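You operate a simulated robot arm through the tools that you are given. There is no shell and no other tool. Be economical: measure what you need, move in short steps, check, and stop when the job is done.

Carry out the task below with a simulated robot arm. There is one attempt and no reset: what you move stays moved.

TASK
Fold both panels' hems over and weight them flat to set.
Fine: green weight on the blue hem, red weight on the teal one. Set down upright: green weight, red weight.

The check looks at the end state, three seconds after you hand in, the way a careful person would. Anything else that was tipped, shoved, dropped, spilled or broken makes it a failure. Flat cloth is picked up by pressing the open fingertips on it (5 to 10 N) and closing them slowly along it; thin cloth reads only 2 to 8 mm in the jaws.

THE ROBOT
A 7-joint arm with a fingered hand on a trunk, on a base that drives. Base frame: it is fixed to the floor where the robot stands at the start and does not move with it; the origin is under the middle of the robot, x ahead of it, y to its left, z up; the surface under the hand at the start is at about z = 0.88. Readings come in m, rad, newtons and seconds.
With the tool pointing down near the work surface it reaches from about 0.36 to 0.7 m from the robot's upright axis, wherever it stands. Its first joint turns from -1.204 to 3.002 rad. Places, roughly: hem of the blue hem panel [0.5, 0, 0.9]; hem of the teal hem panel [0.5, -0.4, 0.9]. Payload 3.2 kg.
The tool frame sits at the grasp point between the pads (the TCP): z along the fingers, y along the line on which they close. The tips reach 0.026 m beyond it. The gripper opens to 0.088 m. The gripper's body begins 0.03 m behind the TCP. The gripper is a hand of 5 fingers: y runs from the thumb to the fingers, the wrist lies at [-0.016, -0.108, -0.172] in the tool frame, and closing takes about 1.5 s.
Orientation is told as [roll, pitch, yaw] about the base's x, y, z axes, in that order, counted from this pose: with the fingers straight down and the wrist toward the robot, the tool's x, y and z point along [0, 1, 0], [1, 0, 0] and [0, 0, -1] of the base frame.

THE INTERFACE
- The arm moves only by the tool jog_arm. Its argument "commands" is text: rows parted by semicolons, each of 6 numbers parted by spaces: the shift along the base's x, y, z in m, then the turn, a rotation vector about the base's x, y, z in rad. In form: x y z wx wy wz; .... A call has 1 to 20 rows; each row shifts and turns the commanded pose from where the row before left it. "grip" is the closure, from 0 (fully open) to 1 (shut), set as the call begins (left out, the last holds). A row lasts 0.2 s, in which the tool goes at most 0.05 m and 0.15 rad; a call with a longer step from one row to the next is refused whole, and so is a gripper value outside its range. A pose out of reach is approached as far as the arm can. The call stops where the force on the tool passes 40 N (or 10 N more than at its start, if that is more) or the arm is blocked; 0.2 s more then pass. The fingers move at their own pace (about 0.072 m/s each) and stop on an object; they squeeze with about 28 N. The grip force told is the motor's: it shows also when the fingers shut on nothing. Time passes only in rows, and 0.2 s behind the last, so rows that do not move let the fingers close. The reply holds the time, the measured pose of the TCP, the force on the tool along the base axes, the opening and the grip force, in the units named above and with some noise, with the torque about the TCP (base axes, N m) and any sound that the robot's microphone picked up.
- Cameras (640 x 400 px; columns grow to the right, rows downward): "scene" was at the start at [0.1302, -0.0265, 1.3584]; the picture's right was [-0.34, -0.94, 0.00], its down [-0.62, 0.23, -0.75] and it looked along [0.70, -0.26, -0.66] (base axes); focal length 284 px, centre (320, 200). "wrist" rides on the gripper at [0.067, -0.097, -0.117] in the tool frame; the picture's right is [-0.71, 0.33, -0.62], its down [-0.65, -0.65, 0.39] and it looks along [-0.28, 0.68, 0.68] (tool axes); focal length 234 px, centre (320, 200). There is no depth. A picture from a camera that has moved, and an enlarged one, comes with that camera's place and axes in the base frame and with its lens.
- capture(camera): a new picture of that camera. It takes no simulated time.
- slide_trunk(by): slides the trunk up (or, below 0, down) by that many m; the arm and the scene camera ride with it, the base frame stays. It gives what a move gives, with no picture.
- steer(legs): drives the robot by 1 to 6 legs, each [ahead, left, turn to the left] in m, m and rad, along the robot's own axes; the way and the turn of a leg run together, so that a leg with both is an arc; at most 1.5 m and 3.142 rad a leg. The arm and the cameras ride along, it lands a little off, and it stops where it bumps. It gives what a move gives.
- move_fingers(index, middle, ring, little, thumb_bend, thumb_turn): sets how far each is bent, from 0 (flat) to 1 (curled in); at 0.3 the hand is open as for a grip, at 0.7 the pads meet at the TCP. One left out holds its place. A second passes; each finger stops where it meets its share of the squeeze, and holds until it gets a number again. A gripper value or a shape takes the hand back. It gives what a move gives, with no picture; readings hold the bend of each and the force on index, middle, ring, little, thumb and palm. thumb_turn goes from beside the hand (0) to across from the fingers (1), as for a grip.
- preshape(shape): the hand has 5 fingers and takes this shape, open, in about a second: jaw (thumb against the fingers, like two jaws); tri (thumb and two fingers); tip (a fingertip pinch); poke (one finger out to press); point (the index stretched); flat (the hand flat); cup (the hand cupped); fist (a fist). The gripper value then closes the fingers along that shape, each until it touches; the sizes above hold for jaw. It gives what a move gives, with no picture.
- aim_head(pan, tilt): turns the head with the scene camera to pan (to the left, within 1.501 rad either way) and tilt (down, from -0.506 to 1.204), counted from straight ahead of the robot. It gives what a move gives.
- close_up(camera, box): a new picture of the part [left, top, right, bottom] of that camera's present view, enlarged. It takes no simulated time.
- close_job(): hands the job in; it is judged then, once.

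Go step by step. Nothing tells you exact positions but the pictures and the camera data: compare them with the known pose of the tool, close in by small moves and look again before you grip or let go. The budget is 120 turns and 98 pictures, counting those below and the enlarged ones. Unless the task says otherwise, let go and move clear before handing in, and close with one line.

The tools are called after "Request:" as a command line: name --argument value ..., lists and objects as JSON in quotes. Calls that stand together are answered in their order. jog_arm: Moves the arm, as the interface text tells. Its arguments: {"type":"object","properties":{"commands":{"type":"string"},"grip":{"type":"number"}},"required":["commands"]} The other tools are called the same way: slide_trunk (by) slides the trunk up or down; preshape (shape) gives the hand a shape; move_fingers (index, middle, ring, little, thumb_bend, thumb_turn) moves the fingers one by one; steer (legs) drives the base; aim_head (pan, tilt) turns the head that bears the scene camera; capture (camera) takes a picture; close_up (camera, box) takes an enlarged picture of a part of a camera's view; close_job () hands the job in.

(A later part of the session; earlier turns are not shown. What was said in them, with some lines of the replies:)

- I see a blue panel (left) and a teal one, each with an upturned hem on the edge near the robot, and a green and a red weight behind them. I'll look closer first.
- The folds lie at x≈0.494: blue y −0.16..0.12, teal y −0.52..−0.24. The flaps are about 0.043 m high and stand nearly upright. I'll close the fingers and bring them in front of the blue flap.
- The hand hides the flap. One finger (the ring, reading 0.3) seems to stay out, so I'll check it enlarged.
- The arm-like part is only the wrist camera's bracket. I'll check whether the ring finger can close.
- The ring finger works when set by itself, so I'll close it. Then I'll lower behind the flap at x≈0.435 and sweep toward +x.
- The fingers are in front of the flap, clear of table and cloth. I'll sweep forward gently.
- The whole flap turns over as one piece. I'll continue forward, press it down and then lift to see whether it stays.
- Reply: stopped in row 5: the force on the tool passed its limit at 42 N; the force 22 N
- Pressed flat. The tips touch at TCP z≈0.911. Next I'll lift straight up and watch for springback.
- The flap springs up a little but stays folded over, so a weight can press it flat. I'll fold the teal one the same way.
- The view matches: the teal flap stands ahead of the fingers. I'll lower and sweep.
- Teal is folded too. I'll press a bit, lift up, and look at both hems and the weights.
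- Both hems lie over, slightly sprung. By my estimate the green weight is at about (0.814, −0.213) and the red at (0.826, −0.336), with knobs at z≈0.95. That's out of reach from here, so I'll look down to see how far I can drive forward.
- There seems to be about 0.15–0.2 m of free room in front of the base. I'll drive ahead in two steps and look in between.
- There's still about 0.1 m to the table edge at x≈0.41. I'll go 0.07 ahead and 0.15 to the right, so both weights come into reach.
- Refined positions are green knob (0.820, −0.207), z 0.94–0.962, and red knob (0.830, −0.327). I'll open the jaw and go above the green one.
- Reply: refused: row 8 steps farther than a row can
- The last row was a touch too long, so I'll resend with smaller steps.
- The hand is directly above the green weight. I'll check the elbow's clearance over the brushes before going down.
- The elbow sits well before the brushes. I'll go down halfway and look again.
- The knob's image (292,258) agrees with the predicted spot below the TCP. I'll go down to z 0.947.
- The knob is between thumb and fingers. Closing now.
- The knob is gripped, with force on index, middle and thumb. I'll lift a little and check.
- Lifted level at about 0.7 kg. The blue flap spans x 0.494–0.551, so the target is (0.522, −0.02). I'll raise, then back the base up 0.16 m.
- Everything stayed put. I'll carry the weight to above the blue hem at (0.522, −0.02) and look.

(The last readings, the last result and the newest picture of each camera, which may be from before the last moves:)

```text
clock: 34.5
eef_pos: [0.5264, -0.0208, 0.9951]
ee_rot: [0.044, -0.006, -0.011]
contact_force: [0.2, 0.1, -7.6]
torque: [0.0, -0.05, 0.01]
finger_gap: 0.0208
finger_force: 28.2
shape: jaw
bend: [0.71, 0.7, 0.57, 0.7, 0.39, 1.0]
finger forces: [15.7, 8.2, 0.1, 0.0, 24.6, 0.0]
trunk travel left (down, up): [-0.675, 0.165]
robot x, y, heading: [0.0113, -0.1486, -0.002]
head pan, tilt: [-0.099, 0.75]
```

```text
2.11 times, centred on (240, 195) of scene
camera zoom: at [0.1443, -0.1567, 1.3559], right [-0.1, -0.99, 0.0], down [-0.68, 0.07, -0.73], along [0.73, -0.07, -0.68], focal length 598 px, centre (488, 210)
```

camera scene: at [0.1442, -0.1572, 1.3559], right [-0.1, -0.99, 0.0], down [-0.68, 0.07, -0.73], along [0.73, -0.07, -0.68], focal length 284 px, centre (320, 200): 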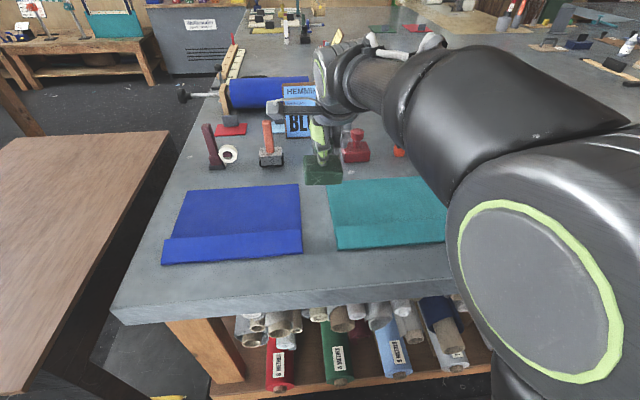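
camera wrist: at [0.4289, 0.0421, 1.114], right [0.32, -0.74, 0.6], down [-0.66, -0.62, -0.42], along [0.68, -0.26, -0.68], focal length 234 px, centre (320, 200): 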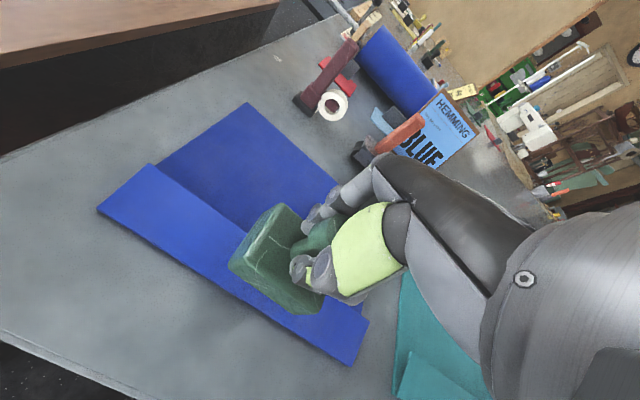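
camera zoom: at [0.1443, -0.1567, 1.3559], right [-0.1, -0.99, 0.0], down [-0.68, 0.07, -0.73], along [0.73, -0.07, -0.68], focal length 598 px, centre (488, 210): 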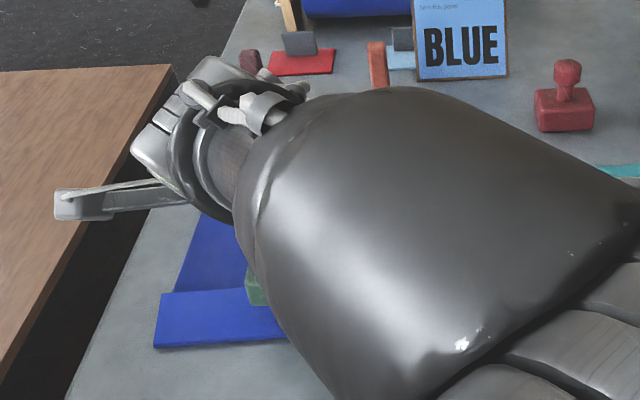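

The arm is near a joint limit here (roll 0.044). I'll move the hand back right and shift the base 0.14 m left for a comfortable pose.

Request:
jog_arm --commands "0 -0.03 0.01 0 0 0; 0 -0.04 0.02 0 0 0; 0 -0.04 0.02 0 0 0; 0 -0.03 0 0 0 0; 0 0 0 0 0 0"

Request:
steer --legs '[[0, 0.14, 0]]'

Request:
capture --camera "wrist"

```text
clock: 35.7
eef_pos: [0.5212, -0.1584, 1.0304]
ee_rot: [0.002, 0.0, 0.0]
contact_force: [-0.2, -0.8, -7.1]
torque: [0.0, -0.07, 0.02]
finger_gap: 0.0207
finger_force: 28.0
shape: jaw
bend: [0.71, 0.7, 0.57, 0.7, 0.39, 1.0]
finger forces: [15.4, 8.5, 0.0, 0.0, 24.8, 0.0]
trunk travel left (down, up): [-0.675, 0.165]
robot x, y, heading: [0.0102, -0.1546, -0.001]
head pan, tilt: [-0.099, 0.75]
```

```text
clock: 37.0
eef_pos: [0.5227, -0.0196, 1.0316]
ee_rot: [0.006, -0.003, -0.001]
contact_force: [0.1, 0.8, -7.6]
torque: [0.02, -0.07, -0.01]
finger_gap: 0.0206
finger_force: 28.1
shape: jaw
bend: [0.71, 0.7, 0.57, 0.7, 0.4, 1.0]
finger forces: [15.3, 8.4, 0.0, 0.0, 24.7, 0.0]
trunk travel left (down, up): [-0.675, 0.165]
robot x, y, heading: [0.0086, -0.0125, -0.002]
head pan, tilt: [-0.099, 0.75]
```

```text
60 pictures are left
camera wrist: at [0.4253, 0.0479, 1.1486], right [0.33, -0.71, 0.62], down [-0.65, -0.65, -0.39], along [0.68, -0.28, -0.68], focal length 234 px, centre (320, 200)
```

wrist: 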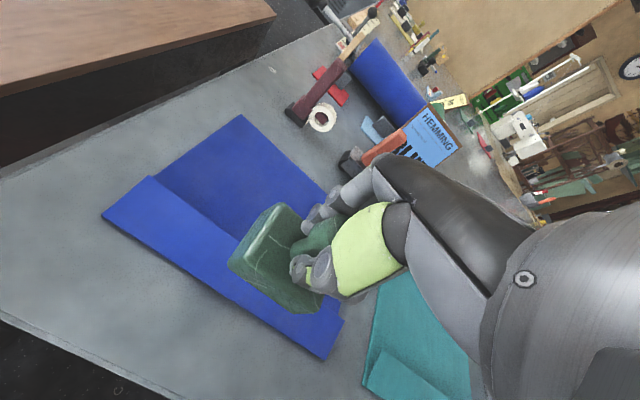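

Level now and centred over the hem (fold 0.494, free edge 0.549). I'll descend until just above the cloth.

Request:
jog_arm --commands "0 0 -0.025 0 0 0; 0 0 -0.02 0 0 0; 0 0 -0.015 0 0 0; 0 0 -0.005 0 0 0; 0 0 0 0 0 0"

Request:
capture --camera "wrist"

```text
clock: 38.2
eef_pos: [0.522, -0.0204, 0.965]
ee_rot: [0.005, 0.0, 0.0]
contact_force: [0.3, -0.4, -8.4]
torque: [0.02, -0.06, 0.02]
finger_gap: 0.0205
finger_force: 28.5
shape: jaw
bend: [0.71, 0.7, 0.57, 0.7, 0.4, 1.0]
finger forces: [15.3, 8.6, 0.0, 0.0, 24.7, 0.0]
trunk travel left (down, up): [-0.675, 0.165]
robot x, y, heading: [0.0068, -0.0088, 0.002]
head pan, tilt: [-0.099, 0.75]
```

```text
59 pictures are left
camera wrist: at [0.425, 0.0472, 1.083], right [0.33, -0.71, 0.62], down [-0.65, -0.65, -0.39], along [0.68, -0.28, -0.68], focal length 234 px, centre (320, 200)
```

wrist: 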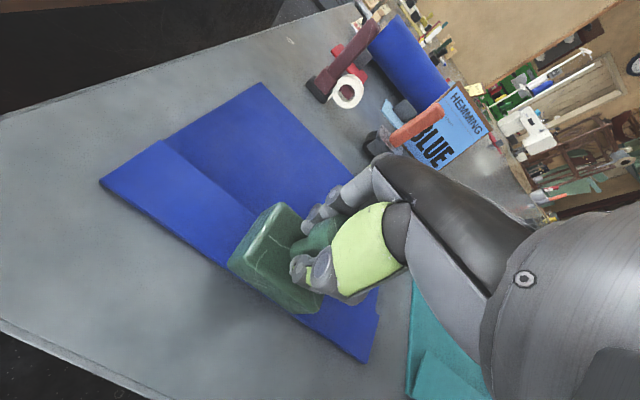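

Request:
jog_arm --commands "0 0 -0.003 0 0 0; 0 0 -0.003 0 0 0; 0 0 -0.003 0 0 0; 0 0 0 0 0 0"

```text
clock: 39.2
eef_pos: [0.5215, -0.0173, 0.9576]
ee_rot: [0.006, -0.003, 0.001]
contact_force: [0.7, 2.7, -0.3]
torque: [-0.09, 0.04, -0.04]
finger_gap: 0.021
finger_force: 28.2
shape: jaw
bend: [0.71, 0.7, 0.57, 0.7, 0.39, 1.0]
finger forces: [17.6, 9.7, 0.1, 0.1, 25.2, 0.0]
trunk travel left (down, up): [-0.675, 0.165]
robot x, y, heading: [0.011, -0.0105, 0.0]
head pan, tilt: [-0.099, 0.75]
```

The load has transferred to the cloth. I'll settle 2 mm more and look before releasing.

Request:
jog_arm --commands "0 0 -0.002 0 0 0; 0 0 0 0 0 0; 0 0 0 0 0 0"

Request:
close_up --camera "wrist" --box '[80, 60, 420, 380]'

```text
clock: 40.0
eef_pos: [0.5209, -0.0163, 0.9556]
ee_rot: [0.002, -0.003, -0.002]
contact_force: [2.3, 3.6, 5.2]
torque: [-0.19, 0.19, -0.07]
finger_gap: 0.021
finger_force: 27.9
shape: jaw
bend: [0.71, 0.7, 0.57, 0.7, 0.39, 1.0]
finger forces: [19.5, 11.4, 0.0, 0.0, 25.6, 0.0]
trunk travel left (down, up): [-0.675, 0.165]
robot x, y, heading: [0.0053, -0.0083, 0.001]
head pan, tilt: [-0.099, 0.75]
```

```text
1.25 times, centred on (250, 220) of wrist
camera zoom: at [0.424, 0.0493, 1.073], right [0.33, -0.71, 0.62], down [-0.65, -0.65, -0.39], along [0.68, -0.28, -0.68], focal length 293 px, centre (408, 175)
```

zoom: 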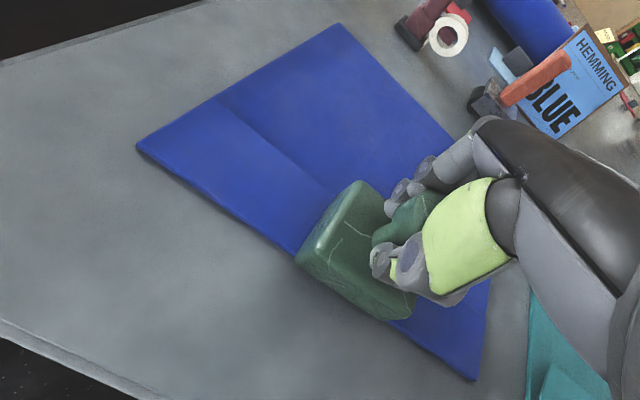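

The flap is now flat under the weight, which covers x≈0.491–0.546. Releasing.

Request:
jog_arm --commands "0 0 0 0 0 0; 0 0 0 0 0 0; 0 0 0 0 0 0; 0 0 0 0 0 0; 0 0 0 0 0 0; 0 0 0 0 0 0; 0 0 0 0 0 0; 0 0 0 0 0 0" --grip 0

Request:
capture --camera "wrist"

```text
clock: 41.8
eef_pos: [0.5198, -0.0189, 0.9542]
ee_rot: [0.004, -0.002, 0.001]
contact_force: [0.1, -0.5, 0.0]
torque: [0.02, 0.0, -0.02]
finger_gap: 0.0876
finger_force: 0.1
shape: jaw
bend: [0.3, 0.3, 0.3, 0.3, 0.3, 0.97]
finger forces: [0.1, 0.1, 0.0, 0.0, 0.0, 0.0]
trunk travel left (down, up): [-0.675, 0.165]
robot x, y, heading: [0.0123, -0.0062, 0.0]
head pan, tilt: [-0.099, 0.75]
```

```text
57 pictures are left
camera wrist: at [0.424, 0.0479, 1.0728], right [0.33, -0.71, 0.62], down [-0.65, -0.65, -0.39], along [0.68, -0.28, -0.68], focal length 234 px, centre (320, 200)
```

wrist: 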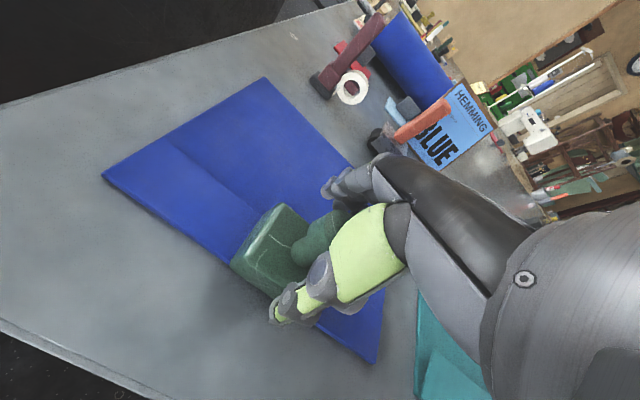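

Released; the weight stands upright. I'll lift straight up and check.

Request:
jog_arm --commands "0 0 0.01 0 0 0; 0 0 0.03 0 0 0; 0 0 0.04 0 0 0; 0 0 0.04 0 0 0; 0 -0.03 0.02 0 0 0; 0 -0.045 0 0 0 0; 0 -0.045 0 0 0 0; 0 -0.045 0 0 0 0; 0 0 0 0 0 0"

Request:
capture --camera "scene"

Request:
close_up --camera "scene" --box '[170, 140, 410, 300]'

```text
clock: 43.8
eef_pos: [0.5194, -0.1825, 1.0957]
ee_rot: [0.003, -0.003, -0.002]
contact_force: [-0.5, 0.4, 1.8]
torque: [-0.02, 0.02, -0.01]
finger_gap: 0.0881
finger_force: 0.1
shape: jaw
bend: [0.3, 0.3, 0.3, 0.3, 0.3, 0.97]
finger forces: [0.1, 0.1, 0.0, 0.1, 0.0, 0.1]
trunk travel left (down, up): [-0.675, 0.165]
robot x, y, heading: [0.0065, -0.0111, -0.005]
head pan, tilt: [-0.099, 0.75]
```

```text
56 pictures are left
camera scene: at [0.1429, -0.0156, 1.3561], right [-0.1, -1.0, 0.0], down [-0.68, 0.07, -0.73], along [0.73, -0.07, -0.68], focal length 284 px, centre (320, 200)
```

scene: 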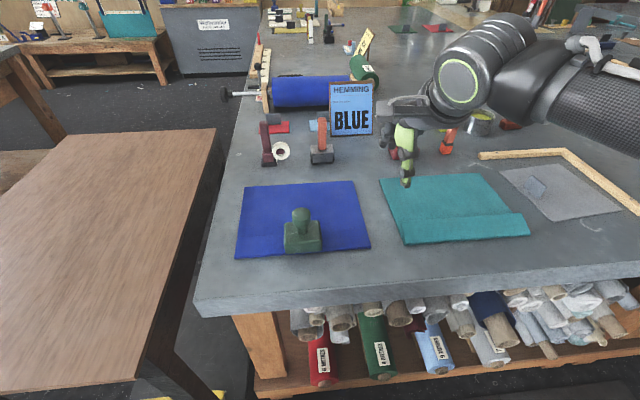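

```text
2.50 times, centred on (290, 220) of scene
camera zoom: at [0.1429, -0.0156, 1.3561], right [-0.1, -1.0, 0.0], down [-0.68, 0.07, -0.73], along [0.73, -0.07, -0.68], focal length 710 px, centre (395, 150)
```

zoom: 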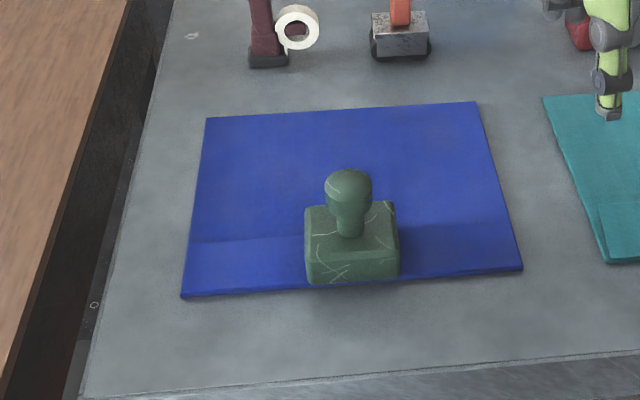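

Green stands flat on the blue hem. Next is the red weight: shift the base right and forward again.

Request:
steer --legs '[[0, -0.14, 0], [0.16, 0, 0]]'

Request:
capture --camera "scene"

Request:
close_up --camera "scene" --box '[280, 110, 460, 222]'

```text
clock: 46.1
eef_pos: [0.6802, -0.3226, 1.0943]
ee_rot: [0.004, -0.002, 0.002]
contact_force: [-0.1, 0.4, 0.8]
torque: [-0.01, 0.01, 0.0]
finger_gap: 0.0877
finger_force: 0.0
shape: jaw
bend: [0.3, 0.3, 0.3, 0.3, 0.3, 0.97]
finger forces: [0.0, 0.1, 0.0, 0.0, 0.0, 0.0]
trunk travel left (down, up): [-0.675, 0.165]
robot x, y, heading: [0.1684, -0.1531, 0.001]
head pan, tilt: [-0.099, 0.75]
```

```text
54 pictures are left
camera scene: at [0.303, -0.1565, 1.3561], right [-0.1, -1.0, 0.0], down [-0.68, 0.07, -0.73], along [0.73, -0.07, -0.68], focal length 284 px, centre (320, 200)
```

scene: 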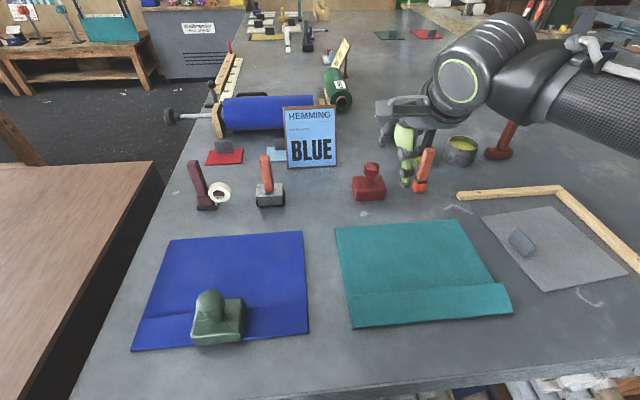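

```text
3.56 times, centred on (370, 166) of scene
camera zoom: at [0.303, -0.1565, 1.3561], right [-0.1, -1.0, 0.0], down [-0.68, 0.07, -0.73], along [0.73, -0.07, -0.68], focal length 1010 px, centre (142, 321)
```

zoom: 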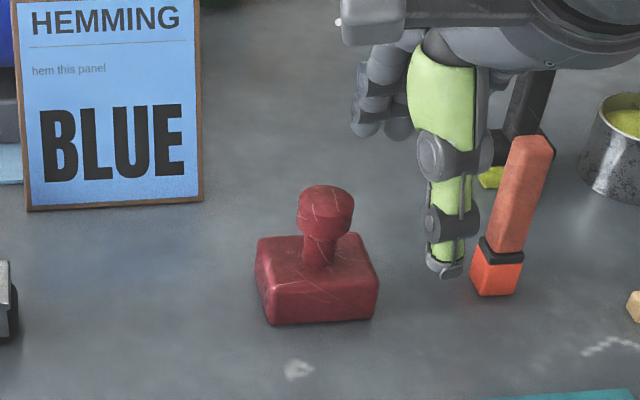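

The red knob is at about (0.829, −0.330). The brush at y<−0.445 leaves room. I'll move above and descend partway.

Request:
jog_arm --commands "0.03 -0.002 0 0 0 0; 0.03 -0.002 0 0 0 0; 0.03 -0.002 0 0 0 0; 0.03 -0.002 0 0 0 0; 0.029 0 0 0 0 0; 0 0 -0.03 0 0 0; 0 0 -0.03 0 0 0; 0 0 -0.03 0 0 0; 0 0 0 0 0 0"

Request:
capture --camera "scene"

Request:
close_up --camera "scene" --box '[280, 110, 460, 222]'

Request:
capture --camera "wrist"

```text
clock: 48.1
eef_pos: [0.8278, -0.3314, 1.0037]
ee_rot: [0.004, -0.002, 0.002]
contact_force: [-0.1, -0.3, 0.9]
torque: [0.02, 0.0, -0.03]
finger_gap: 0.0879
finger_force: 0.0
shape: jaw
bend: [0.3, 0.3, 0.3, 0.3, 0.3, 0.97]
finger forces: [0.1, 0.0, 0.0, 0.0, 0.0, 0.0]
trunk travel left (down, up): [-0.675, 0.165]
robot x, y, heading: [0.1687, -0.1503, 0.007]
head pan, tilt: [-0.099, 0.75]
```

```text
52 pictures are left
camera scene: at [0.3022, -0.1564, 1.3562], right [-0.1, -1.0, 0.0], down [-0.68, 0.07, -0.73], along [0.73, -0.07, -0.68], focal length 284 px, centre (320, 200)
```

scene: 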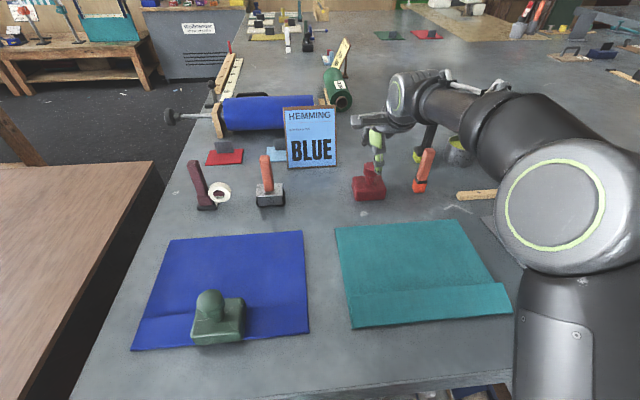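

```text
3.56 times, centred on (370, 166) of scene
camera zoom: at [0.3022, -0.1564, 1.3562], right [-0.1, -1.0, 0.0], down [-0.68, 0.07, -0.73], along [0.73, -0.07, -0.68], focal length 1010 px, centre (142, 321)
```

zoom: 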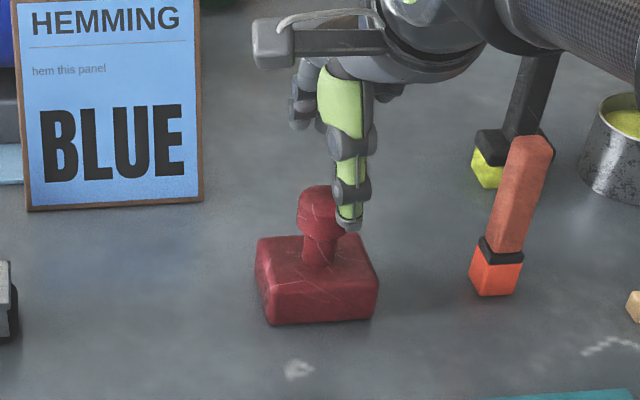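

```text
50 pictures are left
camera wrist: at [0.7313, -0.2646, 1.1222], right [0.33, -0.71, 0.62], down [-0.65, -0.65, -0.39], along [0.68, -0.28, -0.68], focal length 234 px, centre (320, 200)
```

wrist: 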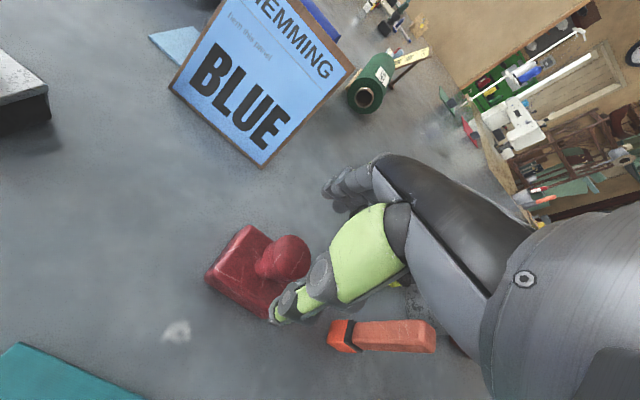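

Aligned within a couple of millimetres. I'll descend to z 0.948 and close.

Request:
jog_arm --commands "0.001 0.0015 -0.02 0 0 0; 0 0 -0.02 0 0 0; 0 0 -0.015 0 0 0; 0 0 0 0 0 0"

Request:
capture --camera "wrist"

Request:
capture --camera "scene"

```text
clock: 49.1
eef_pos: [0.8287, -0.3292, 0.9493]
ee_rot: [0.003, -0.002, 0.002]
contact_force: [-0.1, -0.7, 0.3]
torque: [0.01, 0.0, -0.01]
finger_gap: 0.0882
finger_force: 0.1
shape: jaw
bend: [0.3, 0.3, 0.3, 0.3, 0.3, 0.97]
finger forces: [0.0, 0.1, 0.0, 0.0, 0.1, 0.0]
trunk travel left (down, up): [-0.675, 0.165]
robot x, y, heading: [0.1691, -0.1515, 0.004]
head pan, tilt: [-0.099, 0.75]
```

```text
49 pictures are left
camera wrist: at [0.732, -0.2627, 1.0678], right [0.33, -0.71, 0.62], down [-0.65, -0.65, -0.39], along [0.68, -0.28, -0.68], focal length 234 px, centre (320, 200)
```

wrist: 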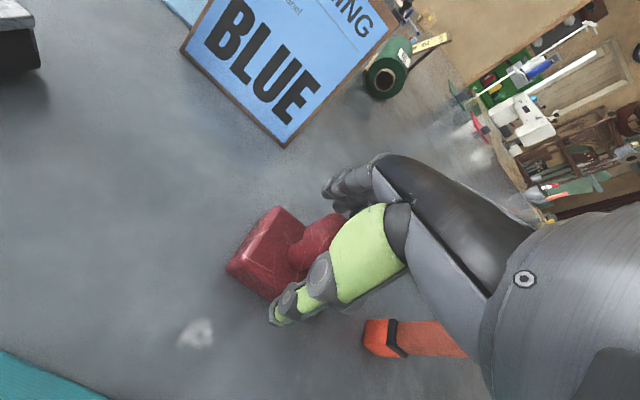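

```text
48 pictures are left
camera scene: at [0.3022, -0.1565, 1.3561], right [-0.1, -1.0, 0.0], down [-0.68, 0.07, -0.73], along [0.73, -0.07, -0.68], focal length 284 px, centre (320, 200)
```

scene: 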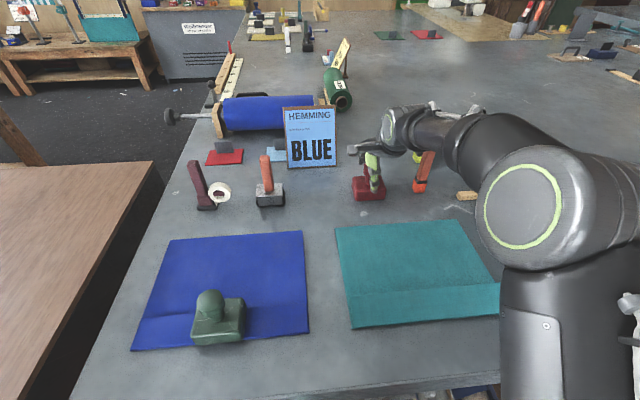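

Clear all round. I'll close and lift slightly.

Request:
jog_arm --commands "0 0 -0.001 0 0 0; 0 0 0 0 0 0; 0 0 0 0 0 0; 0 0 0 0 0 0; 0 0 0 0 0 0; 0 0 0 0 0 0; 0 0 0 0 0 0; 0 0 0 0 0 0" --grip 1

Request:
jog_arm --commands "0 0 0.005 0 0 0; 0 0 0.01 0 0 0; 0 0 0.01 0 0 0; 0 0 0.01 0 0 0; 0 0 0 0 0 0; 0 0 0 0 0 0"

Request:
capture --camera "wrist"

Request:
close_up --camera "scene" --box '[280, 110, 460, 222]'

```text
clock: 50.9
eef_pos: [0.8301, -0.3297, 0.9481]
ee_rot: [0.005, 0.0, 0.002]
contact_force: [-2.3, 0.8, 0.1]
torque: [-0.09, -0.04, -0.03]
finger_gap: 0.0217
finger_force: 27.9
shape: jaw
bend: [0.71, 0.7, 0.59, 0.7, 0.39, 1.0]
finger forces: [14.8, 8.6, 0.1, 0.1, 25.0, 0.1]
trunk travel left (down, up): [-0.675, 0.165]
robot x, y, heading: [0.1694, -0.1496, -0.001]
head pan, tilt: [-0.099, 0.75]
```

```text
clock: 52.3
eef_pos: [0.831, -0.3282, 0.9821]
ee_rot: [0.004, 0.001, 0.003]
contact_force: [-0.1, -0.8, -11.5]
torque: [0.01, -0.06, 0.03]
finger_gap: 0.0217
finger_force: 28.7
shape: jaw
bend: [0.71, 0.7, 0.59, 0.7, 0.39, 1.0]
finger forces: [15.7, 7.9, 0.0, 0.0, 24.9, 0.1]
trunk travel left (down, up): [-0.675, 0.165]
robot x, y, heading: [0.1706, -0.1496, 0.0]
head pan, tilt: [-0.099, 0.75]
```

```text
47 pictures are left
camera wrist: at [0.7346, -0.2632, 1.1001], right [0.33, -0.71, 0.62], down [-0.65, -0.65, -0.39], along [0.68, -0.28, -0.68], focal length 234 px, centre (320, 200)
```

wrist: 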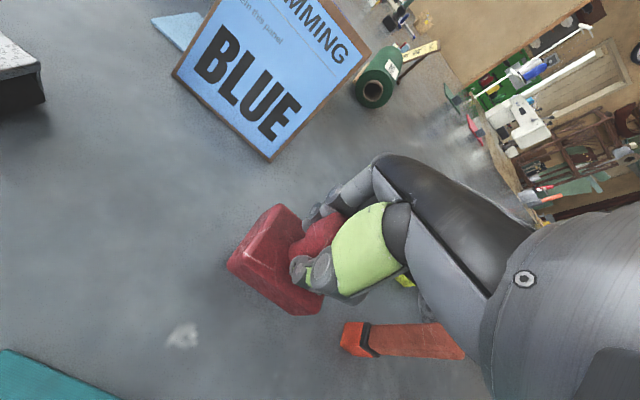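

```text
3.56 times, centred on (370, 166) of scene
camera zoom: at [0.3051, -0.1572, 1.3558], right [-0.1, -1.0, 0.0], down [-0.68, 0.07, -0.73], along [0.73, -0.07, -0.68], focal length 1010 px, centre (142, 321)
```

zoom: 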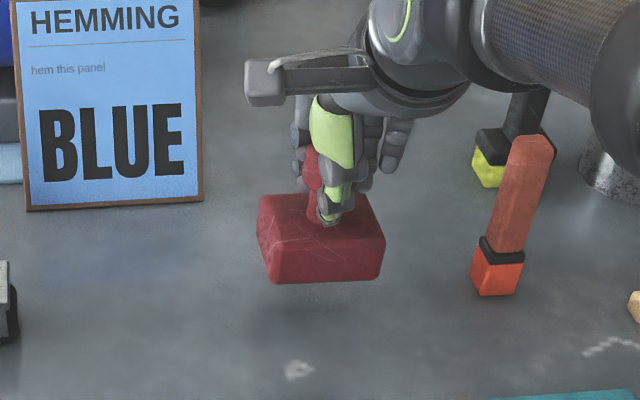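

Red is held level. I'll raise it, back up, and carry it toward the teal hem at (0.523, −0.38).

Request:
jog_arm --commands "0 0 0.03 0 0 0; 0 0 0.03 0 0 0; 0 0 0.02 0 0 0; -0.03 0 0 0 0 0; -0.03 0 0 0 0 0; 0 0 0 0 0 0"

Request:
steer --legs '[[-0.16, 0, 0]]'

Request:
jog_arm --commands "-0.03 -0.02 0 0 0 0; -0.03 -0.02 0 0 0 0; -0.02 -0.01 -0.01 0 0 0; -0.007 0 -0.02 0 0 0; 0 0 0 0 0 0; 0 0 0 0 0 0"

Request:
capture --camera "wrist"

Request:
capture --camera "scene"

```text
clock: 53.7
eef_pos: [0.7705, -0.3295, 1.061]
ee_rot: [0.006, 0.002, -0.001]
contact_force: [0.8, 0.5, -12.7]
torque: [0.02, -0.09, 0.0]
finger_gap: 0.0213
finger_force: 27.9
shape: jaw
bend: [0.71, 0.7, 0.59, 0.7, 0.4, 1.0]
finger forces: [16.3, 8.0, 0.0, 0.1, 25.4, 0.0]
trunk travel left (down, up): [-0.675, 0.165]
robot x, y, heading: [0.1715, -0.1474, 0.009]
head pan, tilt: [-0.099, 0.75]
```

```text
clock: 55.2
eef_pos: [0.6105, -0.3306, 1.062]
ee_rot: [0.004, -0.001, 0.001]
contact_force: [-0.5, 0.2, -11.3]
torque: [0.02, -0.06, -0.02]
finger_gap: 0.0214
finger_force: 28.0
shape: jaw
bend: [0.71, 0.7, 0.59, 0.7, 0.4, 1.0]
finger forces: [16.2, 8.0, 0.0, 0.0, 25.4, 0.0]
trunk travel left (down, up): [-0.675, 0.165]
robot x, y, heading: [0.0094, -0.1515, -0.003]
head pan, tilt: [-0.099, 0.75]
```

```text
clock: 56.6
eef_pos: [0.5225, -0.3811, 1.0319]
ee_rot: [0.005, -0.001, 0.002]
contact_force: [-1.4, 0.1, -12.0]
torque: [-0.01, -0.06, 0.0]
finger_gap: 0.0214
finger_force: 27.8
shape: jaw
bend: [0.71, 0.7, 0.59, 0.7, 0.4, 1.0]
finger forces: [16.2, 8.4, 0.0, 0.1, 25.7, 0.0]
out of reach, approached as far as the arm can: row 2
trunk travel left (down, up): [-0.675, 0.165]
robot x, y, heading: [0.0062, -0.1512, 0.001]
head pan, tilt: [-0.099, 0.75]
```

```text
45 pictures are left
camera wrist: at [0.4259, -0.3141, 1.1505], right [0.33, -0.71, 0.62], down [-0.65, -0.65, -0.39], along [0.68, -0.28, -0.68], focal length 234 px, centre (320, 200)
```

wrist: 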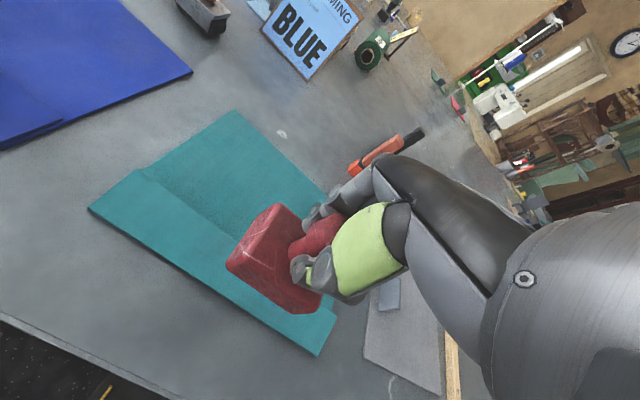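

```text
44 pictures are left
camera scene: at [0.1441, -0.1581, 1.3559], right [-0.1, -1.0, 0.0], down [-0.68, 0.07, -0.73], along [0.73, -0.07, -0.68], focal length 284 px, centre (320, 200)
```

scene: 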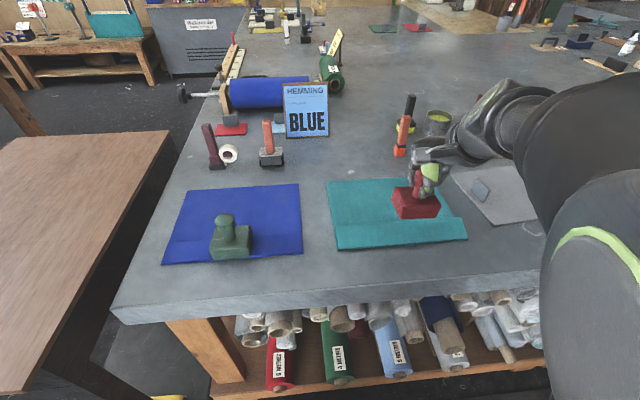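

Over the teal hem, level. Descending in steps.

Request:
jog_arm --commands "0.001 0 -0.025 0 0 0; 0 0 -0.02 0 0 0; 0 0 -0.015 0 0 0; 0 0 -0.005 0 0 0; 0 0 -0.003 0 0 0; 0 0 -0.003 0 0 0; 0 0 0 0 0 0"

Request:
capture --camera "wrist"

Request:
close_up --camera "scene" --box '[310, 130, 490, 270]'

```text
clock: 58.2
eef_pos: [0.5242, -0.3808, 0.9624]
ee_rot: [0.003, 0.0, 0.002]
contact_force: [0.0, -0.5, -12.0]
torque: [-0.03, -0.09, 0.0]
finger_gap: 0.0212
finger_force: 28.1
shape: jaw
bend: [0.71, 0.7, 0.59, 0.7, 0.4, 1.0]
finger forces: [16.1, 8.7, 0.1, 0.0, 25.7, 0.1]
trunk travel left (down, up): [-0.675, 0.165]
robot x, y, heading: [0.0084, -0.1484, -0.002]
head pan, tilt: [-0.099, 0.75]
```

```text
43 pictures are left
camera wrist: at [0.4276, -0.3137, 1.0794], right [0.33, -0.71, 0.62], down [-0.65, -0.65, -0.39], along [0.68, -0.28, -0.68], focal length 234 px, centre (320, 200)
```

wrist: 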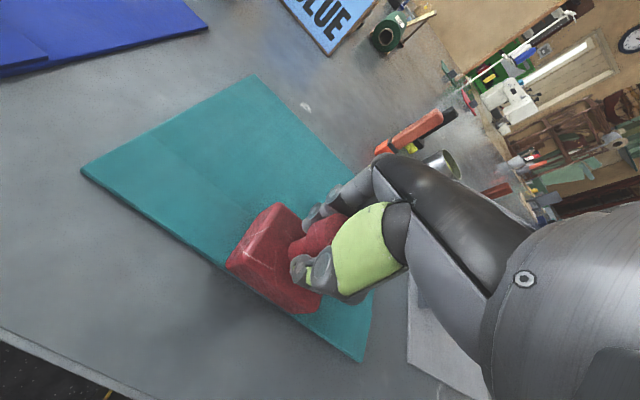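

```text
2.86 times, centred on (400, 200) of scene
camera zoom: at [0.1443, -0.1576, 1.3559], right [-0.1, -1.0, 0.0], down [-0.68, 0.07, -0.73], along [0.73, -0.07, -0.68], focal length 812 px, centre (91, 200)
```

zoom: 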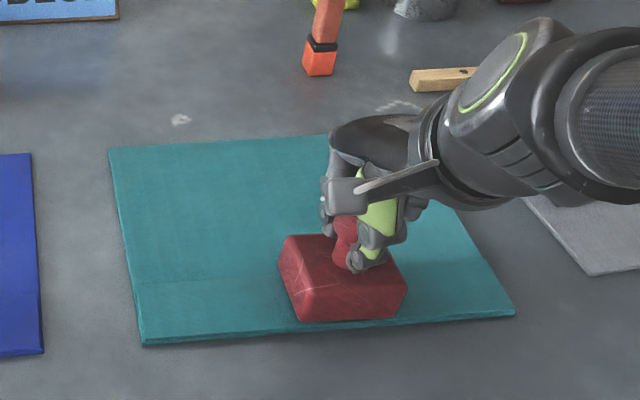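

The weight's front sits on the fold line, about x 0.497. I'll lower until the load transfers.

Request:
jog_arm --commands "0 0 -0.002 0 0 0; 0 0 -0.002 0 0 0; 0 0 -0.002 0 0 0; 0 0 0 0 0 0; 0 0 0 0 0 0"

```text
clock: 59.4
eef_pos: [0.5244, -0.3776, 0.9566]
ee_rot: [0.003, -0.003, 0.0]
contact_force: [2.3, 4.7, 0.5]
torque: [-0.11, 0.02, 0.0]
finger_gap: 0.0214
finger_force: 28.2
shape: jaw
bend: [0.71, 0.7, 0.59, 0.7, 0.4, 1.0]
finger forces: [18.8, 10.5, 0.1, 0.0, 25.3, 0.0]
trunk travel left (down, up): [-0.675, 0.165]
robot x, y, heading: [0.0066, -0.1472, 0.003]
head pan, tilt: [-0.099, 0.75]
```

The load has transferred, same height as the green one. One more millimetre down, then release.

Request:
jog_arm --commands "0 0 -0.001 0 0 0; 0 0 0 0 0 0"

Request:
jog_arm --commands "0 0 0 0 0 0; 0 0 0 0 0 0; 0 0 0 0 0 0; 0 0 0 0 0 0; 0 0 0 0 0 0; 0 0 0 0 0 0; 0 0 0 0 0 0; 0 0 0 0 0 0" --grip 0

Request:
capture --camera "wrist"

```text
clock: 60.0
eef_pos: [0.5239, -0.3785, 0.9561]
ee_rot: [0.003, -0.003, 0.001]
contact_force: [4.0, 6.9, 4.1]
torque: [-0.13, -0.01, -0.02]
finger_gap: 0.0215
finger_force: 28.0
shape: jaw
bend: [0.71, 0.7, 0.59, 0.7, 0.4, 1.0]
finger forces: [19.8, 11.4, 0.0, 0.0, 24.9, 0.0]
trunk travel left (down, up): [-0.675, 0.165]
robot x, y, heading: [0.0069, -0.1513, 0.001]
head pan, tilt: [-0.099, 0.75]
```

```text
clock: 61.8
eef_pos: [0.5228, -0.3799, 0.9546]
ee_rot: [0.004, -0.002, 0.001]
contact_force: [-0.1, -0.1, 0.0]
torque: [0.03, 0.03, -0.01]
finger_gap: 0.0878
finger_force: 0.2
shape: jaw
bend: [0.3, 0.3, 0.3, 0.3, 0.3, 0.97]
finger forces: [0.1, 0.0, 0.0, 0.0, 0.0, 0.0]
trunk travel left (down, up): [-0.675, 0.165]
robot x, y, heading: [0.0078, -0.1509, -0.001]
head pan, tilt: [-0.099, 0.75]
```

```text
41 pictures are left
camera wrist: at [0.4261, -0.313, 1.0738], right [0.33, -0.71, 0.62], down [-0.65, -0.65, -0.39], along [0.68, -0.28, -0.68], focal length 234 px, centre (320, 200)
```

wrist: 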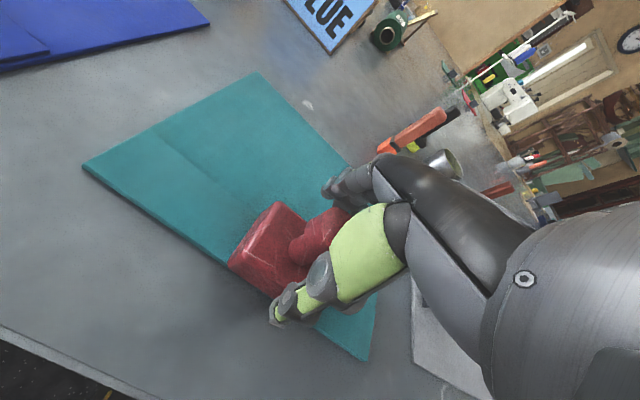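

Released and upright. I'll lift straight up and make a final check.

Request:
jog_arm --commands "0 0 0.01 0 0 0; 0 0 0.03 0 0 0; 0 0 0.04 0 0 0; 0 0 0.04 0 0 0; 0 0 0.04 0 0 0; 0 -0.04 0 0 0 0; 0 -0.04 0 0 0 0; 0 0 0 0 0 0; 0 0 0 0 0 0; 0 0 0 0 0 0; 0 0 0 0 0 0; 0 0 0 0 0 0"

Request:
capture --camera "scene"

Request:
close_up --camera "scene" --box '[140, 140, 500, 290]'

```text
clock: 64.4
eef_pos: [0.5235, -0.4601, 1.1155]
ee_rot: [0.005, -0.003, 0.001]
contact_force: [0.8, -0.7, -0.3]
torque: [-0.01, -0.02, 0.04]
finger_gap: 0.088
finger_force: 0.0
shape: jaw
bend: [0.3, 0.3, 0.3, 0.3, 0.3, 0.97]
finger forces: [0.0, 0.0, 0.1, 0.0, 0.0, 0.0]
trunk travel left (down, up): [-0.675, 0.165]
robot x, y, heading: [0.0116, -0.1515, 0.003]
head pan, tilt: [-0.099, 0.75]
```

```text
40 pictures are left
camera scene: at [0.1423, -0.1568, 1.3561], right [-0.1, -1.0, 0.0], down [-0.68, 0.07, -0.73], along [0.73, -0.07, -0.68], focal length 284 px, centre (320, 200)
```

scene: 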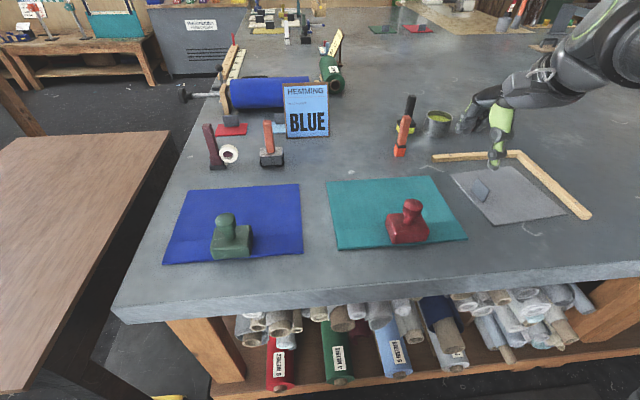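

```text
1.78 times, centred on (320, 215) of scene
camera zoom: at [0.1423, -0.1568, 1.3561], right [-0.1, -1.0, 0.0], down [-0.68, 0.07, -0.73], along [0.73, -0.07, -0.68], focal length 505 px, centre (320, 173)
```

zoom: 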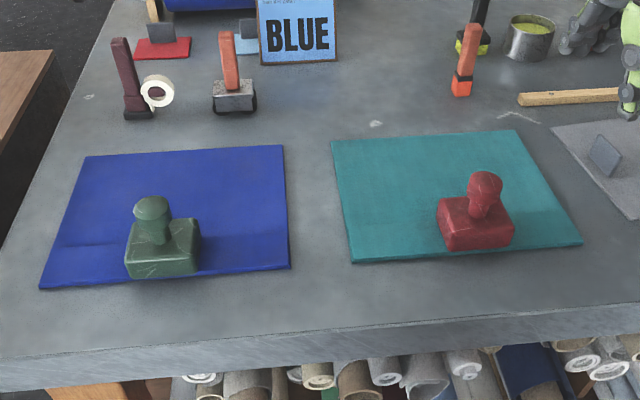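

Both hems lie flat, with green upright on blue and red upright on teal. Nothing else moved, so I'm handing in.

Request:
close_job

```text
The job is handed in.
```

Both hems are folded over and lie flat, with the green weight upright on the blue hem, the red weight upright on the teal one, and the hand clear of both.
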